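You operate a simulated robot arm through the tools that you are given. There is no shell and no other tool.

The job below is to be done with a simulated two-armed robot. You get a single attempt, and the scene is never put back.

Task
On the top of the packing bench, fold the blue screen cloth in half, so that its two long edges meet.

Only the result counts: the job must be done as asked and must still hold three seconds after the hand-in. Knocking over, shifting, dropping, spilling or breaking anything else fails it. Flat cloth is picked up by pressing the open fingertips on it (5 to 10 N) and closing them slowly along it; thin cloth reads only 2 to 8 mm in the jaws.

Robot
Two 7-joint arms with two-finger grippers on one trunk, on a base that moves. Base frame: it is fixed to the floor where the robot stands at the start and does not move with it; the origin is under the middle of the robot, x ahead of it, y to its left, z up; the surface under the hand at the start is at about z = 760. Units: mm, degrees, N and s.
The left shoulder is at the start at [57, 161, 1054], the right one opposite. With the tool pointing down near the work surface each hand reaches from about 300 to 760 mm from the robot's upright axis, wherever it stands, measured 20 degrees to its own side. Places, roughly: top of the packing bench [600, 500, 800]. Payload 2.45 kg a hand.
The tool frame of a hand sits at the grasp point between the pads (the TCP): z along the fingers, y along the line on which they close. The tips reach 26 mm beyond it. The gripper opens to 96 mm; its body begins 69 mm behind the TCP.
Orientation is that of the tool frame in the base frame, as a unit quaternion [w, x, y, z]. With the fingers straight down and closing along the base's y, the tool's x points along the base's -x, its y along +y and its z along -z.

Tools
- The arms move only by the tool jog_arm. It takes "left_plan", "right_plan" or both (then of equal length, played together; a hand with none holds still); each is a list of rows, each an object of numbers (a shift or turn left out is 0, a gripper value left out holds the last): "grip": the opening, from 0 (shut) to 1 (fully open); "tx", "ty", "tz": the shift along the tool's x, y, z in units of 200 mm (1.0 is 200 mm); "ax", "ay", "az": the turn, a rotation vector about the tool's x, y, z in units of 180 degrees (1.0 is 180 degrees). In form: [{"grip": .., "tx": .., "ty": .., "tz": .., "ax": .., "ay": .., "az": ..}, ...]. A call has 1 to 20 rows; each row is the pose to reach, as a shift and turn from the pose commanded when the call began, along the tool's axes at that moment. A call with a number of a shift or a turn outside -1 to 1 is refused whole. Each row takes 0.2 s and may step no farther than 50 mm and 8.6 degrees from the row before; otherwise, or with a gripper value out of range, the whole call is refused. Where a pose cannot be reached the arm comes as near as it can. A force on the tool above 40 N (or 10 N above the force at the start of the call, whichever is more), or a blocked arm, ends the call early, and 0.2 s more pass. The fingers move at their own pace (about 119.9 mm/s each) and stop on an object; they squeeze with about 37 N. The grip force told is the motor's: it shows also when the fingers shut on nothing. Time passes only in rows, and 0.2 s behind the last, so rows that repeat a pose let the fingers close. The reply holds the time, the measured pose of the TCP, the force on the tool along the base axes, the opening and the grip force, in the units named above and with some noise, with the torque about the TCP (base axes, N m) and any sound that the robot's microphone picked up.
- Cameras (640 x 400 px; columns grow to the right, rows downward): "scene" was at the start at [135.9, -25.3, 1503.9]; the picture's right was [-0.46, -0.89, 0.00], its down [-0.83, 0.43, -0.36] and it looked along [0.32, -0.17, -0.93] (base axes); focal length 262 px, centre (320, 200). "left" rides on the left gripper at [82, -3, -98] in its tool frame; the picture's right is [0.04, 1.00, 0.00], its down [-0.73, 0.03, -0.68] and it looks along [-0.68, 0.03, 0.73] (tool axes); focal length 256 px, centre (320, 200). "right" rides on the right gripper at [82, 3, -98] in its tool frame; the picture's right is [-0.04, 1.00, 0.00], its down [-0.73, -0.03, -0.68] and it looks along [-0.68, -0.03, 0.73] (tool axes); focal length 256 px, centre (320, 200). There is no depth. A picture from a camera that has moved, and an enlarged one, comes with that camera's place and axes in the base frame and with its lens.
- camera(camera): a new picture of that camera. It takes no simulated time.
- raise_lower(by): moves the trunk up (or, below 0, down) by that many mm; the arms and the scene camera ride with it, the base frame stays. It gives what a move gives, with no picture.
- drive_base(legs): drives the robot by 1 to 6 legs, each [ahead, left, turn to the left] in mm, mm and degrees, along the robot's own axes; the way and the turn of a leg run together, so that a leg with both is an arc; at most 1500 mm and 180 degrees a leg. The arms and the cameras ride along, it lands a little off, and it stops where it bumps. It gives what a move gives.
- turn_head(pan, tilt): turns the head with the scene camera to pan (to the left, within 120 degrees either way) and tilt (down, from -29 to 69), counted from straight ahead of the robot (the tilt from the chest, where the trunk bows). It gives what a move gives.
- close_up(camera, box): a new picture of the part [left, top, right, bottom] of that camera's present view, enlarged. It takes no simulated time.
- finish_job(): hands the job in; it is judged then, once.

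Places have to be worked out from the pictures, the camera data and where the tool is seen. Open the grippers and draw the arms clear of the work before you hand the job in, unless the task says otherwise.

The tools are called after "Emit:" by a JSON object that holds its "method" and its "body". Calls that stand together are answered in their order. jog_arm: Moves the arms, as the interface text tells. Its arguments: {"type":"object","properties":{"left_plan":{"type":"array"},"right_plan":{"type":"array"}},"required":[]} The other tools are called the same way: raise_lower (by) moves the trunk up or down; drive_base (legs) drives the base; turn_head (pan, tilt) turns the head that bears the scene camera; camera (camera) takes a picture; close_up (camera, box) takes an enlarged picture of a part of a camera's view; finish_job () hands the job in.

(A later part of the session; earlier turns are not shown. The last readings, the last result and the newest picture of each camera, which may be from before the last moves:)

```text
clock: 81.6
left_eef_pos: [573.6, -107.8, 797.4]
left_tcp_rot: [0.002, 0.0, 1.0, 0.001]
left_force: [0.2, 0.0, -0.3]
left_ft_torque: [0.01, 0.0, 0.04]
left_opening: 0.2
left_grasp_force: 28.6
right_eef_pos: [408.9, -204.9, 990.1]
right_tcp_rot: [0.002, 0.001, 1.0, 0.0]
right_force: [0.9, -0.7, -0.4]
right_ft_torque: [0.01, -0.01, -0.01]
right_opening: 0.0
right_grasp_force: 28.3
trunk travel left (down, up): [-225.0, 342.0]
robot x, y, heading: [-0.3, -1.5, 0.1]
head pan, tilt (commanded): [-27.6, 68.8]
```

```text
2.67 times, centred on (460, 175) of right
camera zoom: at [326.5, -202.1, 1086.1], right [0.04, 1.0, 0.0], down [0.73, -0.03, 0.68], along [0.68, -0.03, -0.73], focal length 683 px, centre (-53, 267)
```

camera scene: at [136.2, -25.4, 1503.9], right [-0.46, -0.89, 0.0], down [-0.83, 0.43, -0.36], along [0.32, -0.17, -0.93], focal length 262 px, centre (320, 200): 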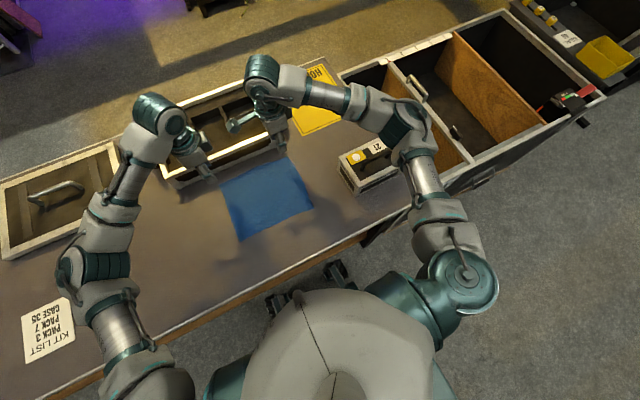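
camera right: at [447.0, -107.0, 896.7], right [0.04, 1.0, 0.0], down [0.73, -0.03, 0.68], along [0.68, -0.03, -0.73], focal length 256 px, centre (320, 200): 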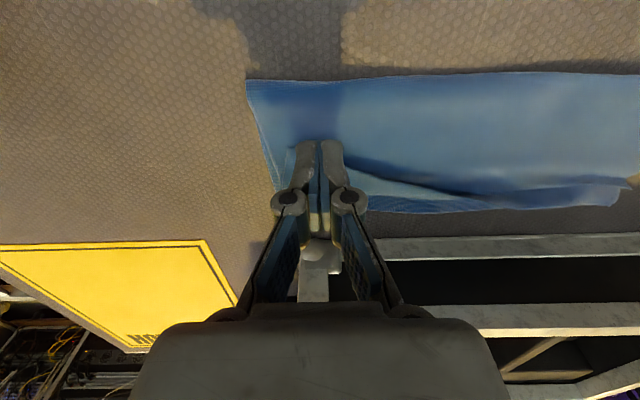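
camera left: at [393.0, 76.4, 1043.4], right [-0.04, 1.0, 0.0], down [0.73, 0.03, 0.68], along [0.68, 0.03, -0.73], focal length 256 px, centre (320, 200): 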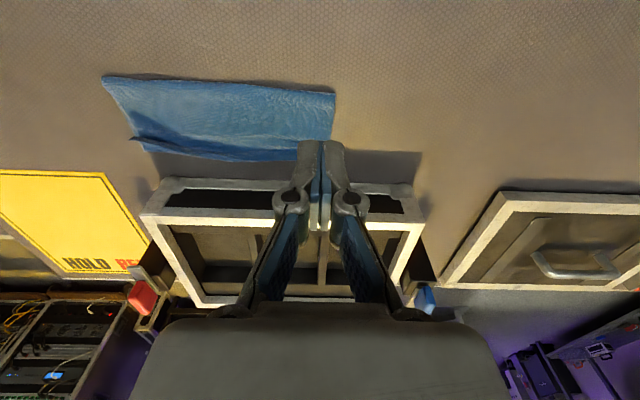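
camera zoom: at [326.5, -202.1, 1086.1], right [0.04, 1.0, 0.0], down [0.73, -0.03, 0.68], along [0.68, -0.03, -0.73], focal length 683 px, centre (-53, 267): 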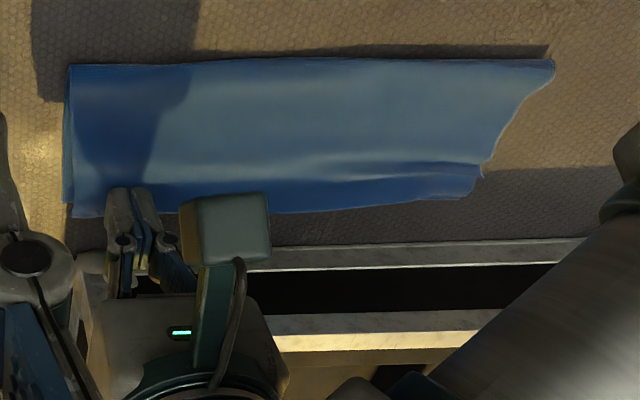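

The right end now lies forward under the finger, with its hem slightly past the far edge. I press it down gently here.

Emit:
{"method": "jog_arm", "body": {"left_plan": [{"tz": 0.015}, {"tz": 0.03}, {"tz": 0.04}, {"tz": 0.045}, {"tz": 0.045}]}}

```text
clock: 82.8
left_eef_pos: [573.7, -108.3, 788.2]
left_tcp_rot: [0.002, 0.0, 1.0, 0.001]
left_force: [0.1, 0.8, -0.2]
left_ft_torque: [0.03, 0.0, -0.02]
left_opening: 0.0
left_grasp_force: 28.7
right_eef_pos: [408.3, -205.1, 989.3]
right_tcp_rot: [0.001, 0.0, 1.0, 0.0]
right_force: [0.6, 0.6, 1.0]
right_ft_torque: [0.02, 0.04, 0.0]
right_opening: 0.0
right_grasp_force: 28.4
trunk travel left (down, up): [-225.0, 342.0]
robot x, y, heading: [-2.9, 1.7, -0.1]
head pan, tilt (commanded): [-27.6, 68.8]
```

No force yet at 788, so I lower another 2 mm.

Emit:
{"method": "jog_arm", "body": {"left_plan": [{"tz": 0.005}, {"tz": 0.01}, {"tz": 0.012}, {"tz": 0.012}]}}

Emit:
{"method": "close_up", "body": {"camera": "right", "box": [340, 100, 580, 250]}}

```text
clock: 83.8
left_eef_pos: [573.4, -107.5, 787.0]
left_tcp_rot: [0.002, 0.0, 1.0, 0.0]
left_force: [1.6, 0.1, 8.5]
left_ft_torque: [0.04, -0.03, 0.01]
left_opening: 0.0
left_grasp_force: 28.3
right_eef_pos: [407.7, -204.7, 989.8]
right_tcp_rot: [0.001, 0.001, 1.0, 0.001]
right_force: [0.2, -0.7, -0.2]
right_ft_torque: [-0.01, 0.0, 0.0]
right_opening: 0.0
right_grasp_force: 28.4
trunk travel left (down, up): [-225.0, 342.0]
robot x, y, heading: [0.6, 0.3, 0.0]
head pan, tilt (commanded): [-27.6, 68.8]
```

```text
2.67 times, centred on (460, 175) of right
camera zoom: at [325.9, -202.0, 1086.6], right [0.04, 1.0, 0.0], down [0.73, -0.03, 0.68], along [0.68, -0.03, -0.73], focal length 683 px, centre (-53, 267)
```

zoom: 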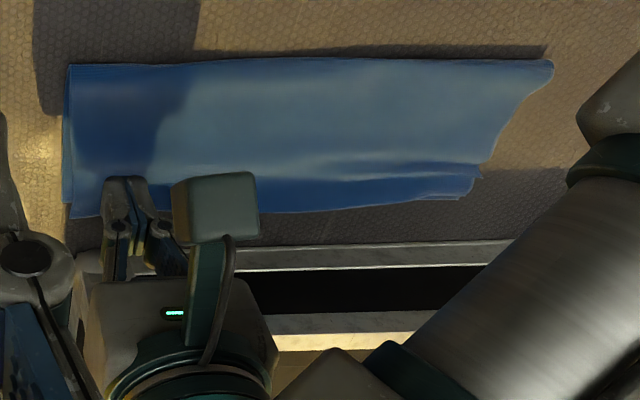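

Pressed with about 8 N. Now I lift straight up and check that it stays flat.

Emit:
{"method": "jog_arm", "body": {"left_plan": [{"tz": -0.02}, {"tz": -0.05}, {"tz": -0.1}, {"tz": -0.2}, {"tz": -0.35}, {"tz": -0.5}, {"tx": 0.08, "ty": 0.15, "tz": -0.6}, {"tx": 0.16, "ty": 0.35, "tz": -0.65}, {"tx": 0.24, "ty": 0.55, "tz": -0.7}, {"tx": 0.32, "ty": 0.75, "tz": -0.7}, {"tx": 0.38, "ty": 0.95, "tz": -0.7}, {"tx": 0.38, "ty": 0.95, "tz": -0.7}]}}

Emit:
{"method": "close_up", "body": {"camera": "left", "box": [80, 50, 360, 225]}}

Emit:
{"method": "close_up", "body": {"camera": "right", "box": [340, 100, 580, 250]}}

Emit:
{"method": "close_up", "body": {"camera": "scene", "box": [204, 140, 314, 209]}}

```text
clock: 86.4
left_eef_pos: [495.6, 85.2, 924.8]
left_tcp_rot: [0.0, -0.001, 1.0, 0.0]
left_force: [0.3, -0.1, -0.2]
left_ft_torque: [-0.02, 0.0, 0.01]
left_opening: 0.1
left_grasp_force: 28.4
right_eef_pos: [408.6, -203.8, 989.9]
right_tcp_rot: [0.001, 0.001, 1.0, 0.0]
right_force: [0.8, 0.6, 0.6]
right_ft_torque: [0.0, 0.01, 0.0]
right_opening: 0.0
right_grasp_force: 28.4
trunk travel left (down, up): [-225.0, 342.0]
robot x, y, heading: [-5.6, -0.0, -0.1]
head pan, tilt (commanded): [-27.6, 68.8]
```

```text
2.29 times, centred on (220, 138) of left
camera zoom: at [413.0, 81.7, 1022.4], right [-0.04, 1.0, 0.0], down [0.73, 0.03, 0.68], along [0.68, 0.03, -0.73], focal length 585 px, centre (549, 343)
```

zoom: 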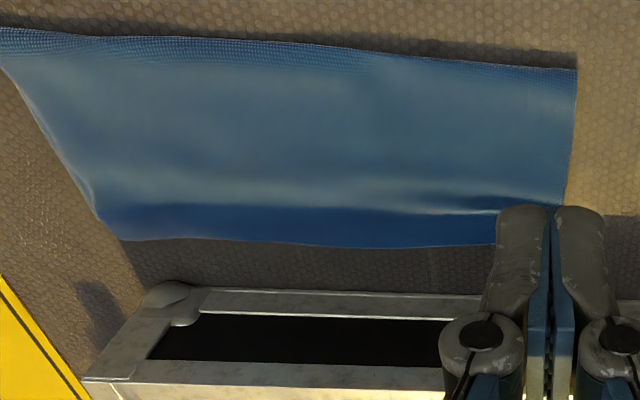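

```text
2.67 times, centred on (460, 175) of right
camera zoom: at [326.7, -201.3, 1086.2], right [0.04, 1.0, 0.0], down [0.73, -0.03, 0.68], along [0.68, -0.03, -0.73], focal length 683 px, centre (-53, 267)
```

zoom: 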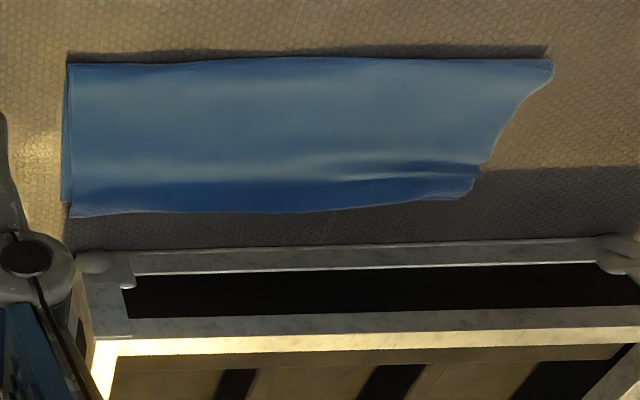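

```text
5.80 times, centred on (259, 174) of scene
camera zoom: at [136.6, -25.2, 1503.8], right [-0.46, -0.89, 0.0], down [-0.83, 0.43, -0.36], along [0.32, -0.17, -0.93], focal length 1520 px, centre (674, 348)
```

zoom: 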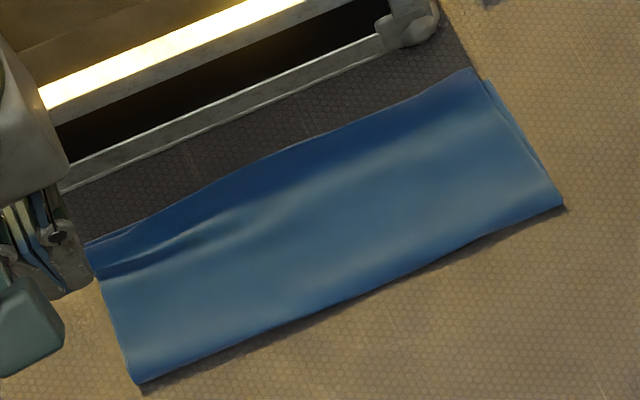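

The fold now lies flat over most of its length; only a crease near the left end remains. I zoom there and on the right corner.

Emit:
{"method": "close_up", "body": {"camera": "right", "box": [470, 130, 550, 180]}}

Emit:
{"method": "close_up", "body": {"camera": "scene", "box": [214, 168, 262, 198]}}

Emit:
{"method": "close_up", "body": {"camera": "right", "box": [355, 120, 435, 190]}}

Emit:
{"method": "close_up", "body": {"camera": "scene", "box": [270, 145, 310, 170]}}

```text
8.00 times, centred on (510, 155) of right
camera zoom: at [326.7, -201.3, 1086.2], right [0.04, 1.0, 0.0], down [0.73, -0.03, 0.68], along [0.68, -0.03, -0.73], focal length 2048 px, centre (-1200, 560)
```

zoom: 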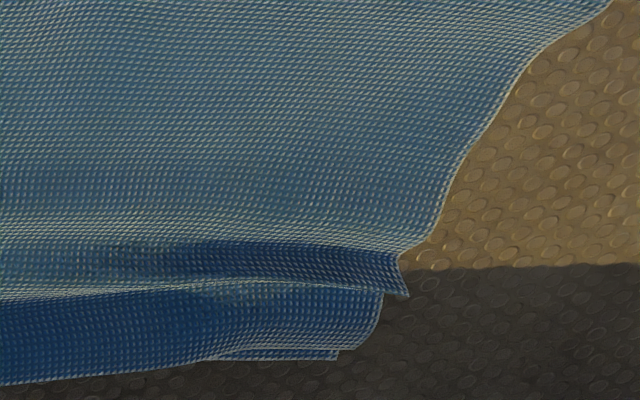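

```text
13.33 times, centred on (238, 183) of scene
camera zoom: at [136.6, -25.2, 1503.8], right [-0.46, -0.89, 0.0], down [-0.83, 0.43, -0.36], along [0.32, -0.17, -0.93], focal length 3495 px, centre (1413, 427)
```

zoom: 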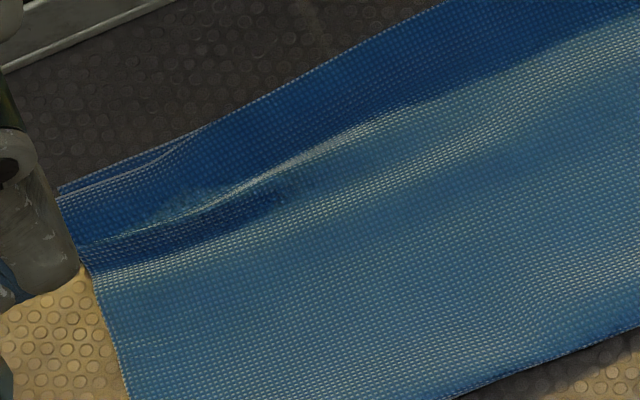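

```text
5.71 times, centred on (395, 155) of right
camera zoom: at [326.7, -201.3, 1086.2], right [0.04, 1.0, 0.0], down [0.73, -0.03, 0.68], along [0.68, -0.03, -0.73], focal length 1463 px, centre (-109, 457)
```

zoom: 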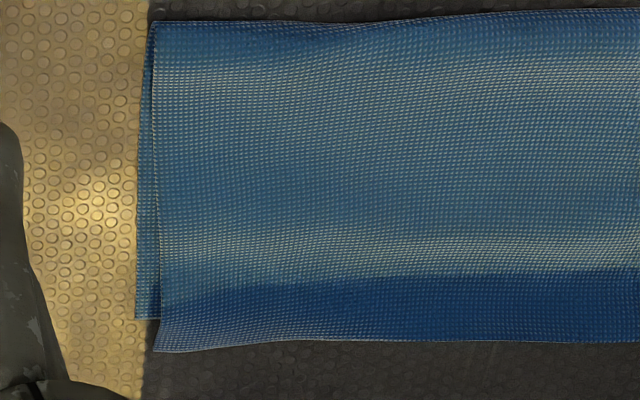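

```text
16.00 times, centred on (290, 158) of scene
camera zoom: at [136.6, -25.2, 1503.8], right [-0.46, -0.89, 0.0], down [-0.83, 0.43, -0.36], along [0.32, -0.17, -0.93], focal length 4194 px, centre (800, 880)
```

zoom: 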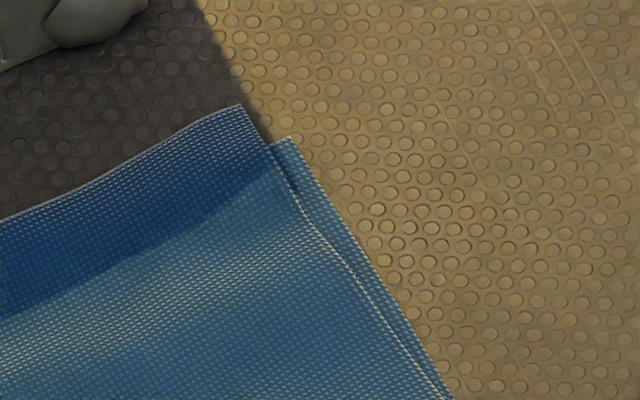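

Good state: the left hem corner is within ~5 mm of A, but a pleat sits near x≈565 there, and at the right end the top overshoots by ~10 mm. Pulling the top layer back toward me by ~10 mm should cure both, so I bring both closed hands above the top layer.

Emit:
{"method": "jog_arm", "body": {"left_plan": [{"tz": 0.0}, {"tz": 0.0}, {"tx": -0.05, "ty": -0.01, "tz": 0.1}, {"tx": -0.1, "ty": -0.02, "tz": 0.22}, {"tx": -0.15, "ty": -0.03, "tz": 0.36}, {"tx": -0.197, "ty": -0.05, "tz": 0.5}, {"tx": -0.197, "ty": -0.05, "tz": 0.58}, {"tx": -0.197, "ty": -0.05, "tz": 0.63}, {"tx": -0.197, "ty": -0.05, "tz": 0.63}], "right_plan": [{"tx": -0.11, "ty": 0.08, "tz": 0.13}, {"tx": -0.22, "ty": 0.16, "tz": 0.26}, {"tx": -0.33, "ty": 0.24, "tz": 0.39}, {"tx": -0.44, "ty": 0.32, "tz": 0.52}, {"tx": -0.55, "ty": 0.4, "tz": 0.65}, {"tx": -0.66, "ty": 0.475, "tz": 0.775}, {"tx": -0.66, "ty": 0.475, "tz": 0.9}, {"tx": -0.66, "ty": 0.475, "tz": 0.965}, {"tx": -0.66, "ty": 0.475, "tz": 0.965}]}}

Emit:
{"method": "close_up", "body": {"camera": "left", "box": [160, 60, 480, 260]}}

Emit:
{"method": "close_up", "body": {"camera": "right", "box": [160, 60, 480, 260]}}

```text
clock: 88.4
left_eef_pos: [536.8, 72.0, 799.4]
left_tcp_rot: [0.002, 0.0, 1.0, -0.001]
left_force: [-0.2, 0.1, 0.0]
left_ft_torque: [0.01, 0.04, 0.02]
left_opening: 0.0
left_grasp_force: 28.4
right_eef_pos: [540.1, -110.1, 796.6]
right_tcp_rot: [0.002, 0.001, 1.0, 0.0]
right_force: [0.5, -0.9, -0.2]
right_ft_torque: [-0.02, 0.01, 0.01]
right_opening: 0.0
right_grasp_force: 28.2
trunk travel left (down, up): [-225.0, 342.0]
robot x, y, heading: [-0.6, 1.1, -0.2]
head pan, tilt (commanded): [-27.6, 68.8]
```

```text
2.00 times, centred on (320, 160) of left
camera zoom: at [454.1, 70.8, 897.4], right [-0.04, 1.0, 0.0], down [0.73, 0.03, 0.68], along [0.68, 0.03, -0.73], focal length 512 px, centre (320, 280)
```

zoom: 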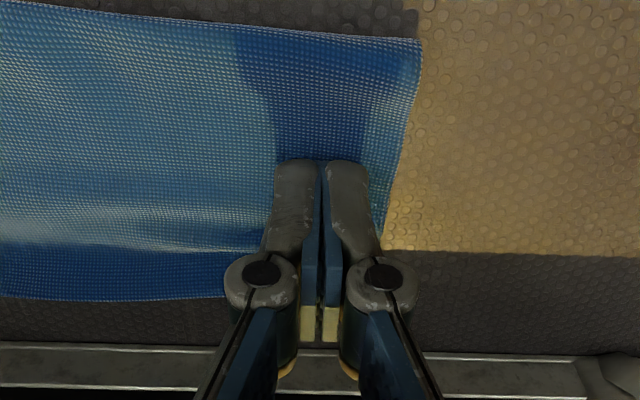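

```text
2.00 times, centred on (320, 160) of right
camera zoom: at [459.2, -107.6, 893.0], right [0.04, 1.0, 0.0], down [0.73, -0.03, 0.68], along [0.68, -0.03, -0.73], focal length 512 px, centre (320, 280)
```

zoom: 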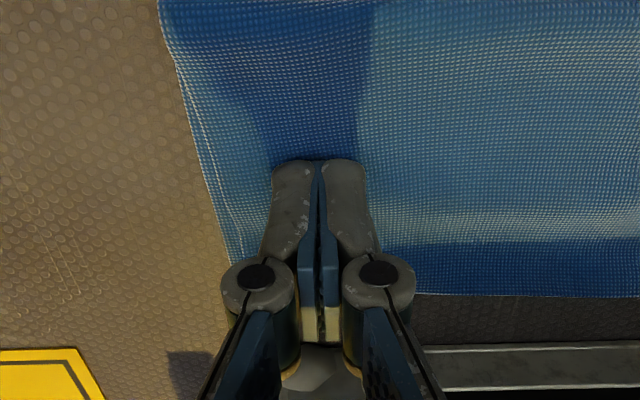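

Both are positioned over the flat part of the top layer. I lower to near contact.

Emit:
{"method": "jog_arm", "body": {"left_plan": [{"tz": 0.02}, {"tz": 0.04}, {"tz": 0.052}, {"tz": 0.057}, {"tz": 0.057}], "right_plan": [{"tz": 0.015}, {"tz": 0.03}, {"tz": 0.038}, {"tz": 0.043}, {"tz": 0.043}]}}

```text
clock: 89.6
left_eef_pos: [536.4, 72.5, 790.0]
left_tcp_rot: [0.002, 0.0, 1.0, 0.001]
left_force: [-0.6, 0.4, 0.0]
left_ft_torque: [0.02, 0.01, 0.03]
left_opening: 0.0
left_grasp_force: 28.8
right_eef_pos: [540.6, -109.8, 788.7]
right_tcp_rot: [0.002, 0.002, 1.0, 0.0]
right_force: [0.2, -0.3, -0.1]
right_ft_torque: [0.02, 0.0, 0.0]
right_opening: 0.0
right_grasp_force: 28.5
trunk travel left (down, up): [-225.0, 342.0]
robot x, y, heading: [-2.4, 3.1, -0.0]
head pan, tilt (commanded): [-27.6, 68.8]
```

Emit:
{"method": "jog_arm", "body": {"left_plan": [{"tz": 0.006}, {"tz": 0.012}, {"tz": 0.012}], "right_plan": [{"tz": 0.003}, {"tz": 0.006}, {"tz": 0.006}]}}

```text
clock: 90.4
left_eef_pos: [537.3, 73.6, 786.2]
left_tcp_rot: [0.002, 0.0, 1.0, 0.0]
left_force: [0.5, 0.2, 4.2]
left_ft_torque: [0.0, 0.02, 0.01]
left_opening: 0.0
left_grasp_force: 27.9
right_eef_pos: [541.3, -109.7, 788.9]
right_tcp_rot: [0.001, 0.001, 1.0, 0.0]
right_force: [0.4, 0.7, -1.1]
right_ft_torque: [-0.05, -0.03, 0.01]
right_opening: 0.0
right_grasp_force: 28.5
trunk travel left (down, up): [-225.0, 342.0]
robot x, y, heading: [0.4, 0.6, -0.2]
head pan, tilt (commanded): [-27.6, 68.8]
```

The left presses with 4 N; the right isn't touching yet, so I lower it a bit more.

Emit:
{"method": "jog_arm", "body": {"right_plan": [{"tz": 0.003}, {"tz": 0.006}, {"tz": 0.006}]}}

```text
clock: 91.2
left_eef_pos: [536.6, 73.7, 785.6]
left_tcp_rot: [0.002, 0.0, 1.0, 0.0]
left_force: [1.1, 0.2, 4.9]
left_ft_torque: [0.04, -0.06, -0.01]
left_opening: 0.1
left_grasp_force: 29.2
right_eef_pos: [540.5, -109.6, 785.5]
right_tcp_rot: [0.002, 0.002, 1.0, 0.0]
right_force: [0.0, 0.2, 1.2]
right_ft_torque: [0.03, -0.02, -0.02]
right_opening: 0.1
right_grasp_force: 28.7
trunk travel left (down, up): [-225.0, 342.0]
robot x, y, heading: [0.1, 0.1, -0.1]
head pan, tilt (commanded): [-27.6, 68.8]
```

The right just touches (1 N). I add a little pressure there and drag both slowly toward me by 12 mm.

Emit:
{"method": "jog_arm", "body": {"left_plan": [{"tx": 0.0}, {"tx": 0.0}, {"tx": 0.01}, {"tx": 0.02}, {"tx": 0.03}, {"tx": 0.04}, {"tx": 0.05}, {"tx": 0.06}, {"tx": 0.06}], "right_plan": [{"tz": 0.003}, {"tz": 0.004}, {"tx": 0.01, "tz": 0.004}, {"tx": 0.02, "tz": 0.004}, {"tx": 0.03, "tz": 0.004}, {"tx": 0.04, "tz": 0.004}, {"tx": 0.05, "tz": 0.004}, {"tx": 0.06, "tz": 0.004}, {"tx": 0.06, "tz": 0.004}]}}

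Emit:
{"method": "close_up", "body": {"camera": "left", "box": [160, 60, 480, 260]}}

Emit:
{"method": "close_up", "body": {"camera": "right", "box": [160, 60, 480, 260]}}

Emit:
{"method": "close_up", "body": {"camera": "scene", "box": [204, 140, 314, 209]}}

```text
clock: 93.2
left_eef_pos: [523.2, 73.5, 786.0]
left_tcp_rot: [0.002, 0.0, 1.0, 0.0]
left_force: [1.4, -0.6, 8.6]
left_ft_torque: [0.02, -0.02, 0.02]
left_opening: 0.1
left_grasp_force: 28.1
right_eef_pos: [527.9, -109.9, 786.4]
right_tcp_rot: [0.003, 0.001, 1.0, 0.0]
right_force: [2.2, 0.7, 13.0]
right_ft_torque: [0.0, -0.06, -0.01]
right_opening: 0.0
right_grasp_force: 28.5
trunk travel left (down, up): [-225.0, 342.0]
robot x, y, heading: [2.9, 2.7, -0.1]
head pan, tilt (commanded): [-27.6, 68.8]
```

```text
2.00 times, centred on (320, 160) of left
camera zoom: at [441.1, 70.9, 884.0], right [-0.04, 1.0, 0.0], down [0.73, 0.03, 0.68], along [0.68, 0.03, -0.73], focal length 512 px, centre (320, 280)
```

zoom: 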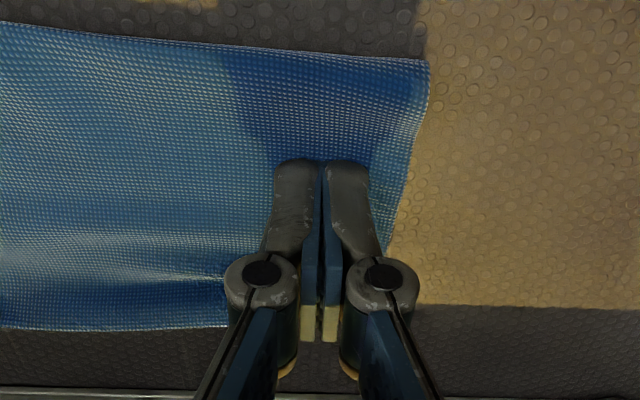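

```text
2.00 times, centred on (320, 160) of right
camera zoom: at [446.8, -107.1, 882.6], right [0.04, 1.0, 0.0], down [0.73, -0.03, 0.68], along [0.68, -0.03, -0.73], focal length 512 px, centre (320, 280)
```

zoom: 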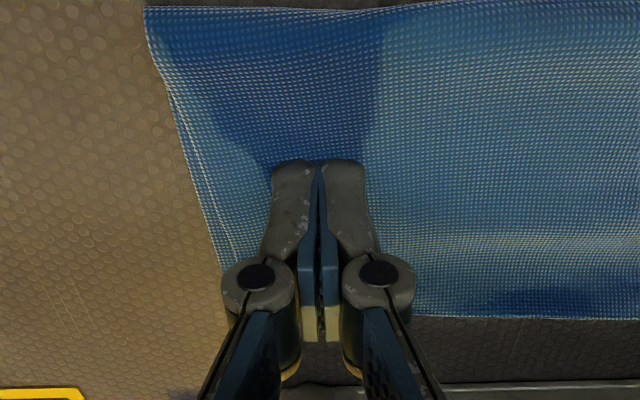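

```text
5.80 times, centred on (259, 174) of scene
camera zoom: at [134.2, -25.2, 1504.2], right [-0.46, -0.89, 0.0], down [-0.83, 0.43, -0.36], along [0.32, -0.17, -0.93], focal length 1520 px, centre (674, 348)
```

zoom: 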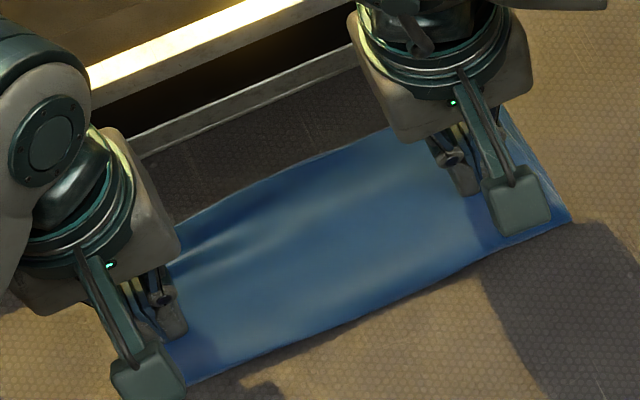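

The force rose to 9–13 N during the drag. I lift both hands straight up and look at what moved.

Emit:
{"method": "jog_arm", "body": {"left_plan": [{"tz": -0.02}, {"tz": -0.08}, {"tz": -0.2}, {"tz": -0.4}, {"tx": 0.1, "tz": -0.55}, {"tx": 0.2, "tz": -0.65}, {"tx": 0.2, "tz": -0.65}], "right_plan": [{"tz": -0.02}, {"tz": -0.08}, {"tz": -0.2}, {"tz": -0.4}, {"tx": 0.1, "tz": -0.55}, {"tx": 0.2, "tz": -0.65}, {"tx": 0.2, "tz": -0.65}]}}

Emit:
{"method": "close_up", "body": {"camera": "left", "box": [80, 30, 400, 230]}}

Emit:
{"method": "close_up", "body": {"camera": "right", "box": [240, 30, 560, 230]}}

Emit:
{"method": "close_up", "body": {"camera": "scene", "box": [204, 140, 314, 209]}}

```text
clock: 94.8
left_eef_pos: [484.4, 74.2, 915.5]
left_tcp_rot: [0.001, 0.0, 1.0, 0.0]
left_force: [0.0, 0.7, 0.2]
left_ft_torque: [-0.01, 0.01, 0.0]
left_opening: 0.2
left_grasp_force: 28.2
right_eef_pos: [488.9, -109.5, 914.6]
right_tcp_rot: [0.001, 0.0, 1.0, 0.0]
right_force: [-0.2, -0.5, -0.5]
right_ft_torque: [0.0, 0.01, 0.01]
right_opening: 0.1
right_grasp_force: 28.4
trunk travel left (down, up): [-225.0, 342.0]
robot x, y, heading: [-2.3, -1.1, 0.1]
head pan, tilt (commanded): [-27.6, 68.8]
```

```text
2.00 times, centred on (240, 130) of left
camera zoom: at [401.9, 70.7, 1013.1], right [-0.04, 1.0, 0.0], down [0.73, 0.03, 0.68], along [0.68, 0.03, -0.73], focal length 512 px, centre (480, 340)
```

zoom: 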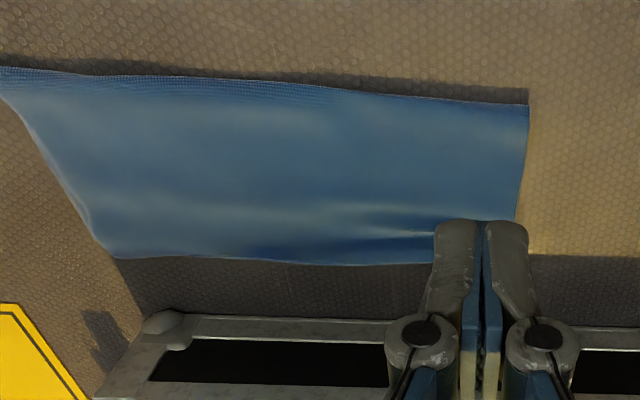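

```text
2.00 times, centred on (400, 130) of right
camera zoom: at [407.4, -106.8, 1011.3], right [0.04, 1.0, 0.0], down [0.73, -0.03, 0.68], along [0.68, -0.03, -0.73], focal length 512 px, centre (160, 340)
```

zoom: 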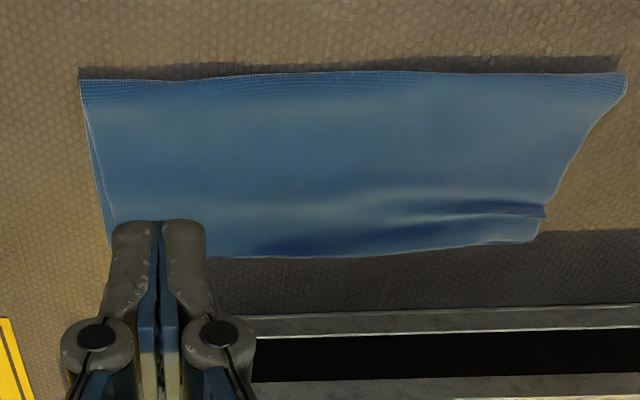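

```text
5.80 times, centred on (259, 174) of scene
camera zoom: at [137.7, -25.4, 1503.6], right [-0.46, -0.89, 0.0], down [-0.83, 0.43, -0.36], along [0.32, -0.17, -0.93], focal length 1520 px, centre (674, 348)
```

zoom: 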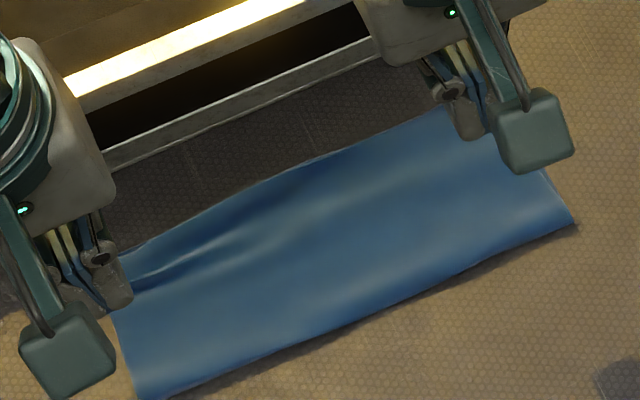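

The whole stack moved together about 12 mm toward me (fold line now x≈476–482), so the overlap is unchanged. I back both hands off further to measure both ends exactly.

Emit:
{"method": "jog_arm", "body": {"left_plan": [{"tx": 0.2, "ty": 0.05, "tz": -0.05}, {"tx": 0.4, "ty": 0.15, "tz": -0.1}, {"tx": 0.4, "ty": 0.15, "tz": -0.1}], "right_plan": [{"tx": 0.2, "ty": -0.05, "tz": -0.05}, {"tx": 0.4, "ty": -0.15, "tz": -0.1}, {"tx": 0.4, "ty": -0.15, "tz": -0.1}]}}

Emit:
{"method": "close_up", "body": {"camera": "left", "box": [230, 60, 390, 160]}}

Emit:
{"method": "close_up", "body": {"camera": "right", "box": [250, 60, 410, 160]}}

Emit:
{"method": "camera", "body": {"camera": "left"}}

Emit:
{"method": "camera", "body": {"camera": "right"}}

```text
clock: 95.6
left_eef_pos: [404.4, 103.1, 933.8]
left_tcp_rot: [0.0, 0.0, 1.0, 0.0]
left_force: [-0.2, -0.3, 0.0]
left_ft_torque: [-0.01, -0.01, -0.01]
left_opening: 0.1
left_grasp_force: 28.4
right_eef_pos: [407.8, -138.9, 935.3]
right_tcp_rot: [0.0, 0.001, 1.0, 0.0]
right_force: [-0.3, 0.6, -0.1]
right_ft_torque: [0.01, 0.04, 0.01]
right_opening: 0.0
right_grasp_force: 28.4
trunk travel left (down, up): [-225.0, 342.0]
robot x, y, heading: [2.7, -0.4, -0.0]
head pan, tilt (commanded): [-27.6, 68.8]
```

```text
4.00 times, centred on (310, 110) of left
camera zoom: at [322.1, 101.0, 1032.4], right [-0.04, 1.0, 0.0], down [0.73, 0.03, 0.68], along [0.68, 0.03, -0.73], focal length 1024 px, centre (360, 560)
```

zoom: 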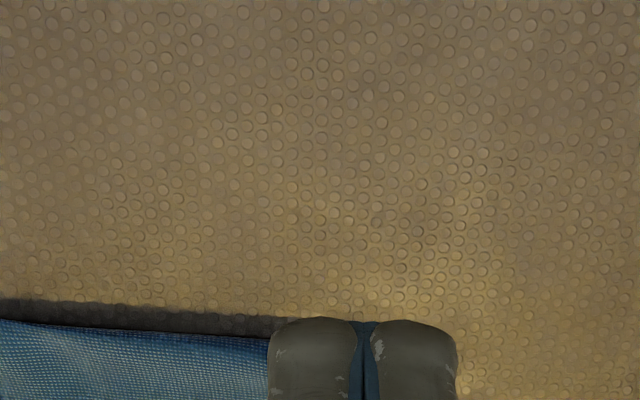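

```text
4.00 times, centred on (330, 110) of right
camera zoom: at [326.8, -137.1, 1030.9], right [0.04, 1.0, 0.0], down [0.73, -0.03, 0.68], along [0.68, -0.03, -0.73], focal length 1024 px, centre (280, 560)
```

zoom: 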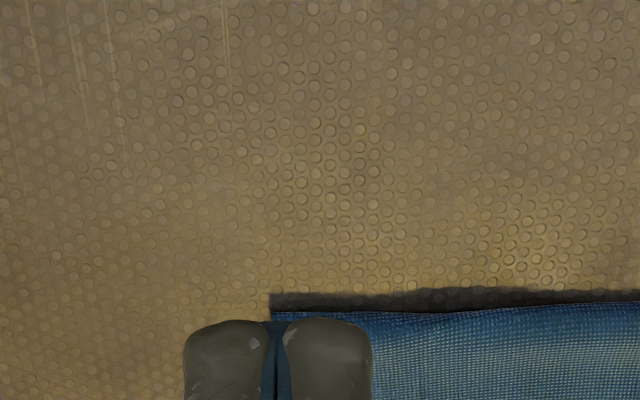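

```text
taken
camera left: at [322.1, 101.0, 1032.4], right [-0.04, 1.0, 0.0], down [0.73, 0.03, 0.68], along [0.68, 0.03, -0.73], focal length 256 px, centre (320, 200)
```

left: 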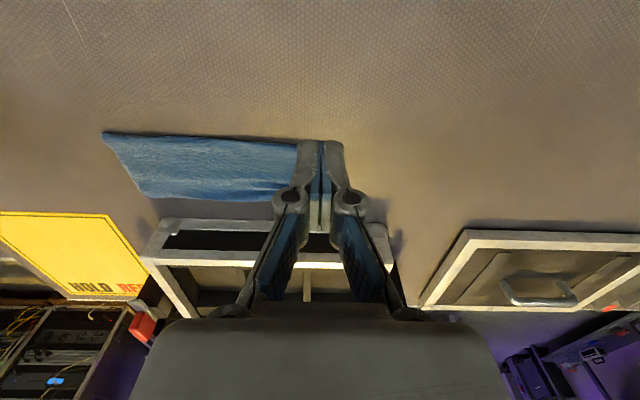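

```text
taken
camera right: at [326.8, -137.1, 1030.9], right [0.04, 1.0, 0.0], down [0.73, -0.03, 0.68], along [0.68, -0.03, -0.73], focal length 256 px, centre (320, 200)
```

right: 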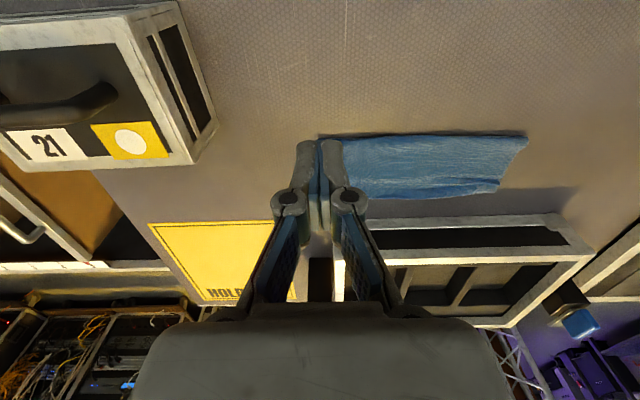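

The hands block their own views here. I move them outward in y to clear the cloth.

Emit:
{"method": "jog_arm", "body": {"left_plan": [{"tx": -0.1, "ty": 0.2}, {"tx": -0.2, "ty": 0.4}, {"tx": -0.3, "ty": 0.5}, {"tx": -0.3, "ty": 0.5}], "right_plan": [{"tx": -0.1, "ty": -0.2}, {"tx": -0.2, "ty": -0.4}, {"tx": -0.3, "ty": -0.45}, {"tx": -0.3, "ty": -0.45}]}}

Emit:
{"method": "close_up", "body": {"camera": "left", "box": [60, 60, 300, 210]}}

Emit:
{"method": "close_up", "body": {"camera": "right", "box": [340, 60, 580, 210]}}

Emit:
{"method": "close_up", "body": {"camera": "scene", "box": [204, 140, 314, 209]}}

```text
clock: 96.6
left_eef_pos: [463.7, 203.9, 935.3]
left_tcp_rot: [0.002, 0.0, 1.0, -0.001]
left_force: [0.2, 0.4, 0.1]
left_ft_torque: [0.02, 0.0, 0.02]
left_opening: 0.0
left_grasp_force: 28.6
right_eef_pos: [466.9, -229.1, 935.1]
right_tcp_rot: [0.002, 0.0, 1.0, -0.001]
right_force: [-0.1, 0.3, -0.1]
right_ft_torque: [-0.01, 0.01, 0.01]
right_opening: 0.0
right_grasp_force: 28.2
trunk travel left (down, up): [-225.0, 342.0]
robot x, y, heading: [0.1, 1.5, -0.2]
head pan, tilt (commanded): [-27.6, 68.8]
```

```text
2.67 times, centred on (180, 135) of left
camera zoom: at [381.2, 201.0, 1033.1], right [-0.04, 1.0, 0.0], down [0.73, 0.03, 0.68], along [0.68, 0.03, -0.73], focal length 683 px, centre (693, 373)
```

zoom: 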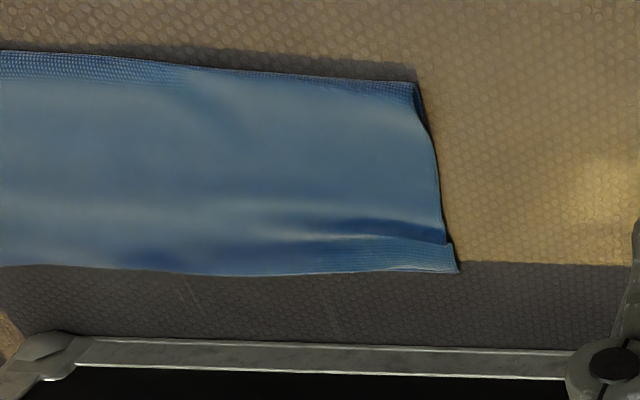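

```text
2.67 times, centred on (460, 135) of right
camera zoom: at [385.7, -226.9, 1032.1], right [0.04, 1.0, 0.0], down [0.73, -0.03, 0.68], along [0.68, -0.03, -0.73], focal length 683 px, centre (-53, 373)
```

zoom: 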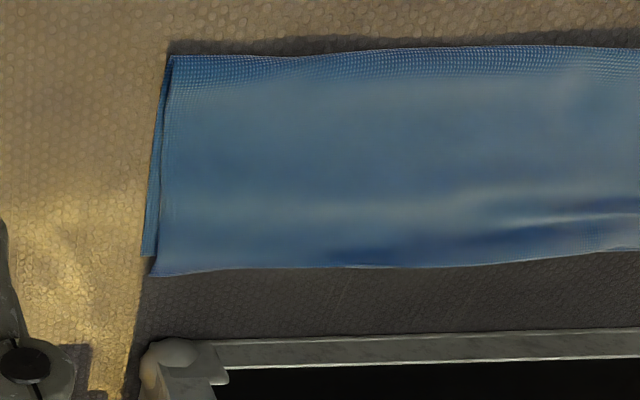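

```text
5.80 times, centred on (259, 174) of scene
camera zoom: at [135.6, -25.0, 1503.9], right [-0.46, -0.89, 0.0], down [-0.83, 0.43, -0.36], along [0.32, -0.17, -0.93], focal length 1520 px, centre (674, 348)
```

zoom: 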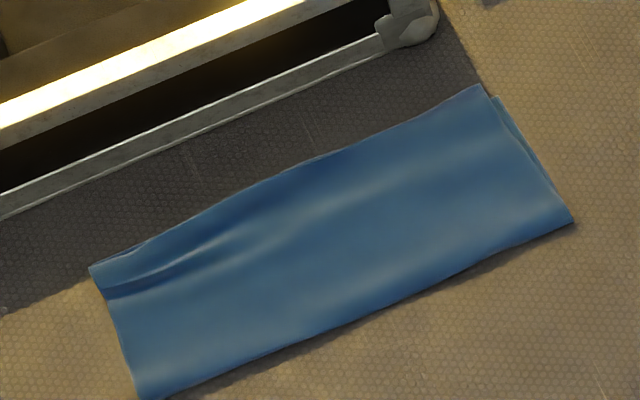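

Now the whole fold is visible: the right hem corner C≈(577,-139) lies ~10 mm past B≈(567,-142), and the left end has a small pleat. I zoom in on the left corner for D versus A.

Emit:
{"method": "close_up", "body": {"camera": "left", "box": [160, 120, 256, 180]}}

Emit:
{"method": "close_up", "body": {"camera": "scene", "box": [216, 176, 248, 196]}}

Emit:
{"method": "close_up", "body": {"camera": "left", "box": [60, 130, 220, 180]}}

```text
6.67 times, centred on (208, 150) of left
camera zoom: at [381.2, 201.0, 1033.1], right [-0.04, 1.0, 0.0], down [0.73, 0.03, 0.68], along [0.68, 0.03, -0.73], focal length 1707 px, centre (1067, 533)
```

zoom: 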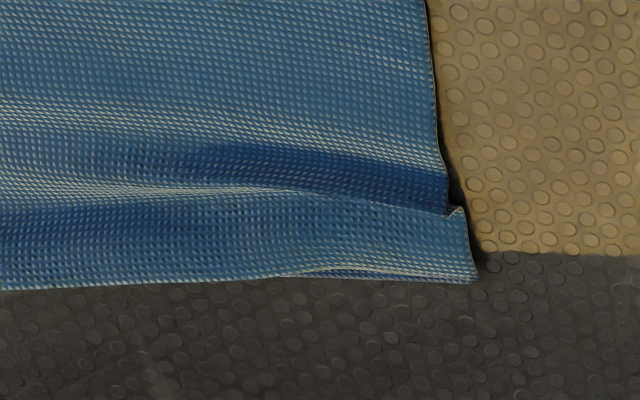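

```text
16.00 times, centred on (232, 186) of scene
camera zoom: at [135.6, -25.0, 1503.9], right [-0.46, -0.89, 0.0], down [-0.83, 0.43, -0.36], along [0.32, -0.17, -0.93], focal length 4194 px, centre (1728, 424)
```

zoom: 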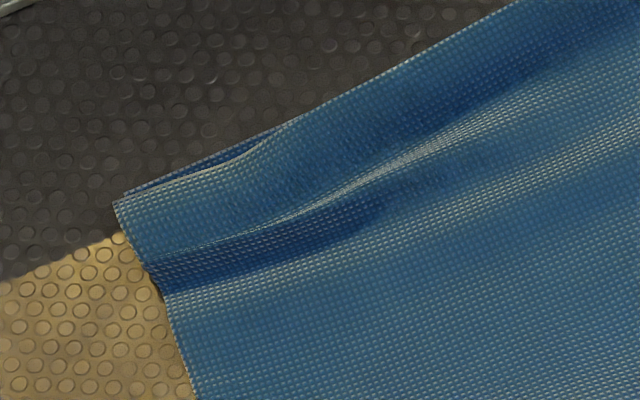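

```text
4.00 times, centred on (140, 155) of left
camera zoom: at [381.2, 201.0, 1033.1], right [-0.04, 1.0, 0.0], down [0.73, 0.03, 0.68], along [0.68, 0.03, -0.73], focal length 1024 px, centre (1040, 380)
```

zoom: 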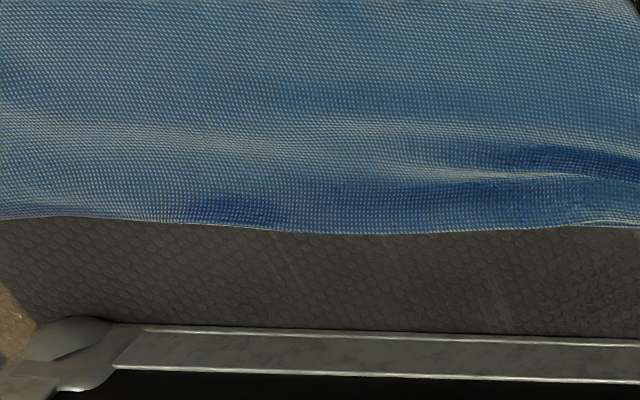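

The left hem lies within ~3 mm of the far edge, and only the right corner overshoots by ~10 mm. I'll try to draw the top layer back on the right by touching only the rounded fold bulge, which is hollow so the bottom layer isn't pressed, and pulling it gently toward me.

Emit:
{"method": "jog_arm", "body": {"right_plan": [{"tx": -0.03, "ty": 0.18, "tz": 0.1}, {"tx": -0.06, "ty": 0.35, "tz": 0.22}, {"tx": -0.09, "ty": 0.5, "tz": 0.36}, {"tx": -0.105, "ty": 0.57, "tz": 0.52}, {"tx": -0.105, "ty": 0.57, "tz": 0.65}, {"tx": -0.105, "ty": 0.57, "tz": 0.69}, {"tx": -0.105, "ty": 0.57, "tz": 0.71}, {"tx": -0.105, "ty": 0.57, "tz": 0.71}]}}

Emit:
{"method": "close_up", "body": {"camera": "right", "box": [200, 80, 440, 230]}}

Emit:
{"method": "close_up", "body": {"camera": "left", "box": [0, 50, 240, 200]}}

```text
clock: 98.4
left_eef_pos: [463.9, 204.1, 934.4]
left_tcp_rot: [0.002, 0.0, 1.0, -0.001]
left_force: [-0.5, 0.3, 0.0]
left_ft_torque: [-0.02, 0.04, 0.0]
left_opening: 0.2
left_grasp_force: 28.3
right_eef_pos: [489.0, -114.6, 792.3]
right_tcp_rot: [0.001, 0.001, 1.0, 0.001]
right_force: [-1.1, 0.7, 0.5]
right_ft_torque: [-0.02, 0.02, -0.01]
right_opening: 0.0
right_grasp_force: 29.0
trunk travel left (down, up): [-225.0, 342.0]
robot x, y, heading: [-1.4, 1.6, -0.3]
head pan, tilt (commanded): [-27.6, 68.8]
```

```text
2.67 times, centred on (320, 155) of right
camera zoom: at [408.3, -112.7, 889.0], right [0.04, 1.0, 0.0], down [0.73, -0.03, 0.68], along [0.68, -0.03, -0.73], focal length 683 px, centre (320, 320)
```

zoom: 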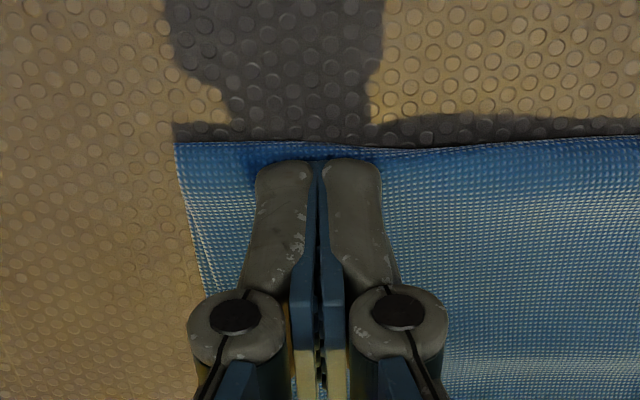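

```text
2.67 times, centred on (120, 125) of left
camera zoom: at [381.5, 201.1, 1032.8], right [-0.04, 1.0, 0.0], down [0.73, 0.03, 0.68], along [0.68, 0.03, -0.73], focal length 683 px, centre (853, 400)
```

zoom: 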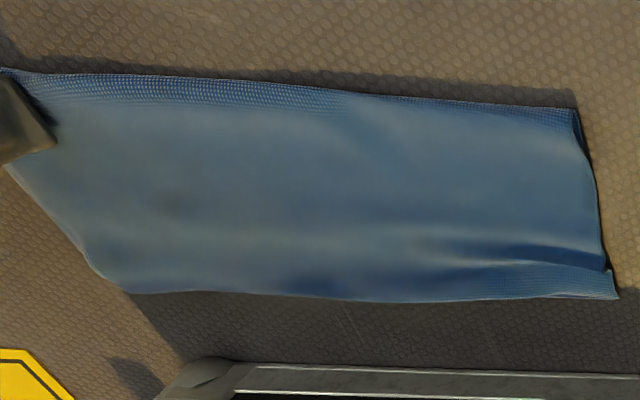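

The finger lies over the bulge near the right end. I lower 1.5 mm and pull 12 mm toward me.

Emit:
{"method": "jog_arm", "body": {"right_plan": [{"tz": 0.006}, {"tx": 0.01, "tz": 0.008}, {"tx": 0.02, "tz": 0.008}, {"tx": 0.03, "tz": 0.008}, {"tx": 0.04, "tz": 0.008}, {"tx": 0.05, "tz": 0.008}, {"tx": 0.06, "tz": 0.008}, {"tx": 0.06, "tz": 0.008}]}}

Emit:
{"method": "close_up", "body": {"camera": "right", "box": [200, 80, 440, 230]}}

Emit:
{"method": "close_up", "body": {"camera": "left", "box": [0, 50, 240, 200]}}

Emit:
{"method": "close_up", "body": {"camera": "scene", "box": [264, 145, 312, 175]}}

```text
clock: 100.2
left_eef_pos: [463.9, 203.4, 935.6]
left_tcp_rot: [0.001, 0.001, 1.0, 0.0]
left_force: [-0.4, 0.3, 0.7]
left_ft_torque: [-0.01, -0.02, -0.01]
left_opening: 0.0
left_grasp_force: 28.4
right_eef_pos: [478.0, -114.4, 791.7]
right_tcp_rot: [0.002, 0.0, 1.0, -0.001]
right_force: [0.0, 0.2, -0.1]
right_ft_torque: [-0.01, 0.0, 0.01]
right_opening: 0.0
right_grasp_force: 28.3
trunk travel left (down, up): [-225.0, 342.0]
robot x, y, heading: [-1.8, 0.1, 0.2]
head pan, tilt (commanded): [-27.6, 68.8]
```

```text
2.67 times, centred on (320, 155) of right
camera zoom: at [396.1, -112.2, 888.0], right [0.04, 1.0, 0.0], down [0.73, -0.03, 0.68], along [0.68, -0.03, -0.73], focal length 683 px, centre (320, 320)
```

zoom: 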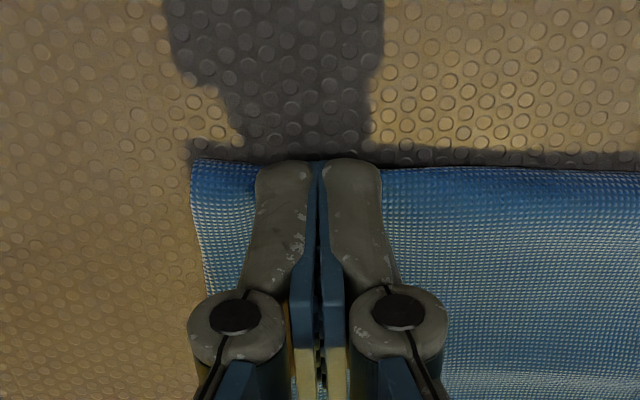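

```text
2.67 times, centred on (120, 125) of left
camera zoom: at [381.5, 201.2, 1032.7], right [-0.04, 1.0, 0.0], down [0.73, 0.03, 0.68], along [0.68, 0.03, -0.73], focal length 683 px, centre (853, 400)
```

zoom: 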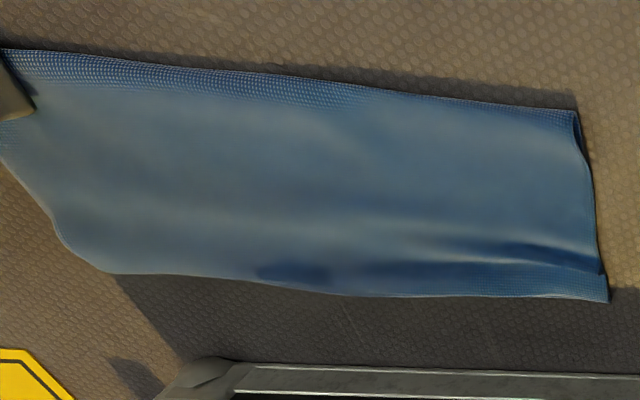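

```text
13.33 times, centred on (288, 160) of scene
camera zoom: at [136.4, -24.1, 1503.8], right [-0.46, -0.89, 0.0], down [-0.83, 0.43, -0.36], along [0.32, -0.17, -0.93], focal length 3495 px, centre (747, 733)
```

zoom: 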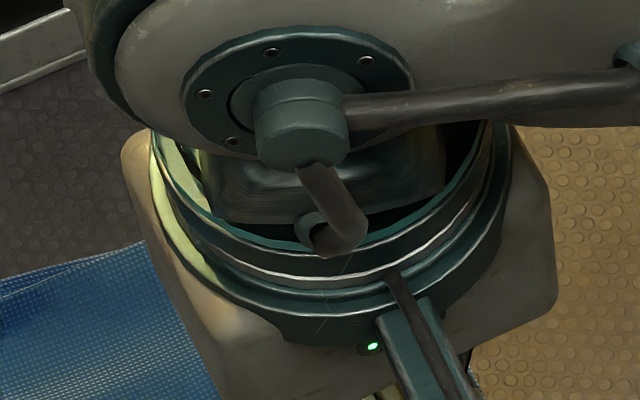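

The right end moved back. I lift the right hand and move it aside to measure hem against bottom edge.

Emit:
{"method": "jog_arm", "body": {"right_plan": [{"tz": -0.05}, {"tz": -0.2}, {"tz": -0.4}, {"ty": -0.15, "tz": -0.55}, {"ty": -0.35, "tz": -0.65}, {"ty": -0.57, "tz": -0.7}, {"ty": -0.57, "tz": -0.7}]}}

Emit:
{"method": "close_up", "body": {"camera": "right", "box": [340, 60, 580, 210]}}

Emit:
{"method": "close_up", "body": {"camera": "scene", "box": [204, 140, 314, 209]}}

Emit:
{"method": "close_up", "body": {"camera": "scene", "box": [270, 148, 310, 173]}}

```text
clock: 101.8
left_eef_pos: [462.4, 202.9, 934.1]
left_tcp_rot: [0.001, 0.001, 1.0, 0.0]
left_force: [0.5, 0.5, -0.7]
left_ft_torque: [0.01, 0.03, -0.01]
left_opening: 0.3
left_grasp_force: 28.6
right_eef_pos: [477.4, -229.8, 933.1]
right_tcp_rot: [0.001, 0.001, 1.0, -0.001]
right_force: [0.3, 0.2, 0.4]
right_ft_torque: [-0.01, 0.02, 0.0]
right_opening: 0.0
right_grasp_force: 28.3
trunk travel left (down, up): [-225.0, 342.0]
robot x, y, heading: [1.3, -1.9, 0.0]
head pan, tilt (commanded): [-27.6, 68.8]
```

```text
2.67 times, centred on (460, 135) of right
camera zoom: at [396.3, -227.0, 1029.1], right [0.04, 1.0, 0.0], down [0.73, -0.03, 0.68], along [0.68, -0.03, -0.73], focal length 683 px, centre (-53, 373)
```

zoom: 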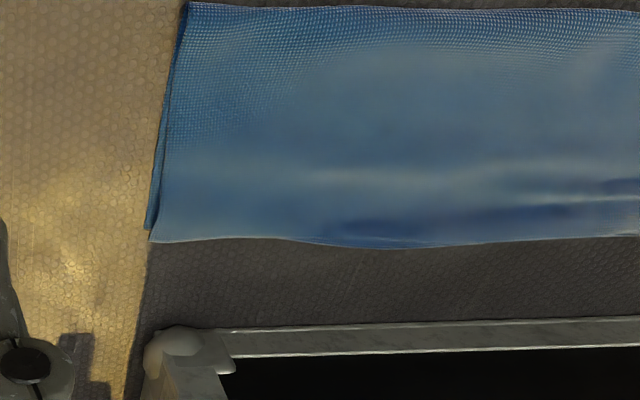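

```text
5.80 times, centred on (259, 174) of scene
camera zoom: at [136.6, -26.0, 1503.7], right [-0.46, -0.89, 0.0], down [-0.83, 0.43, -0.36], along [0.32, -0.17, -0.93], focal length 1520 px, centre (674, 348)
```

zoom: 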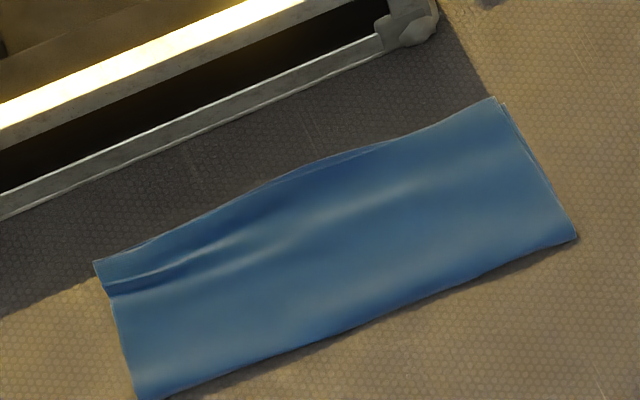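

```text
16.00 times, centred on (290, 160) of scene
camera zoom: at [136.6, -26.0, 1503.7], right [-0.46, -0.89, 0.0], down [-0.83, 0.43, -0.36], along [0.32, -0.17, -0.93], focal length 4194 px, centre (800, 832)
```

zoom: 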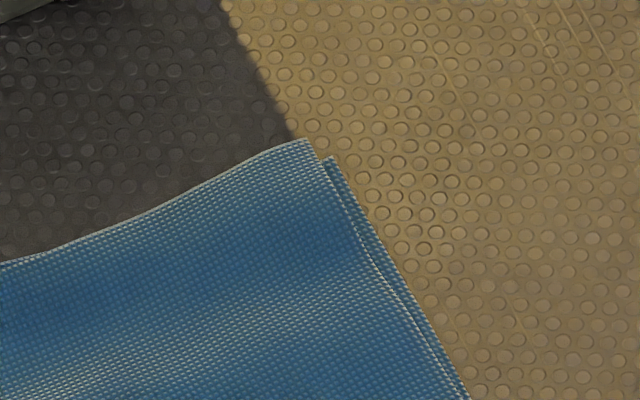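

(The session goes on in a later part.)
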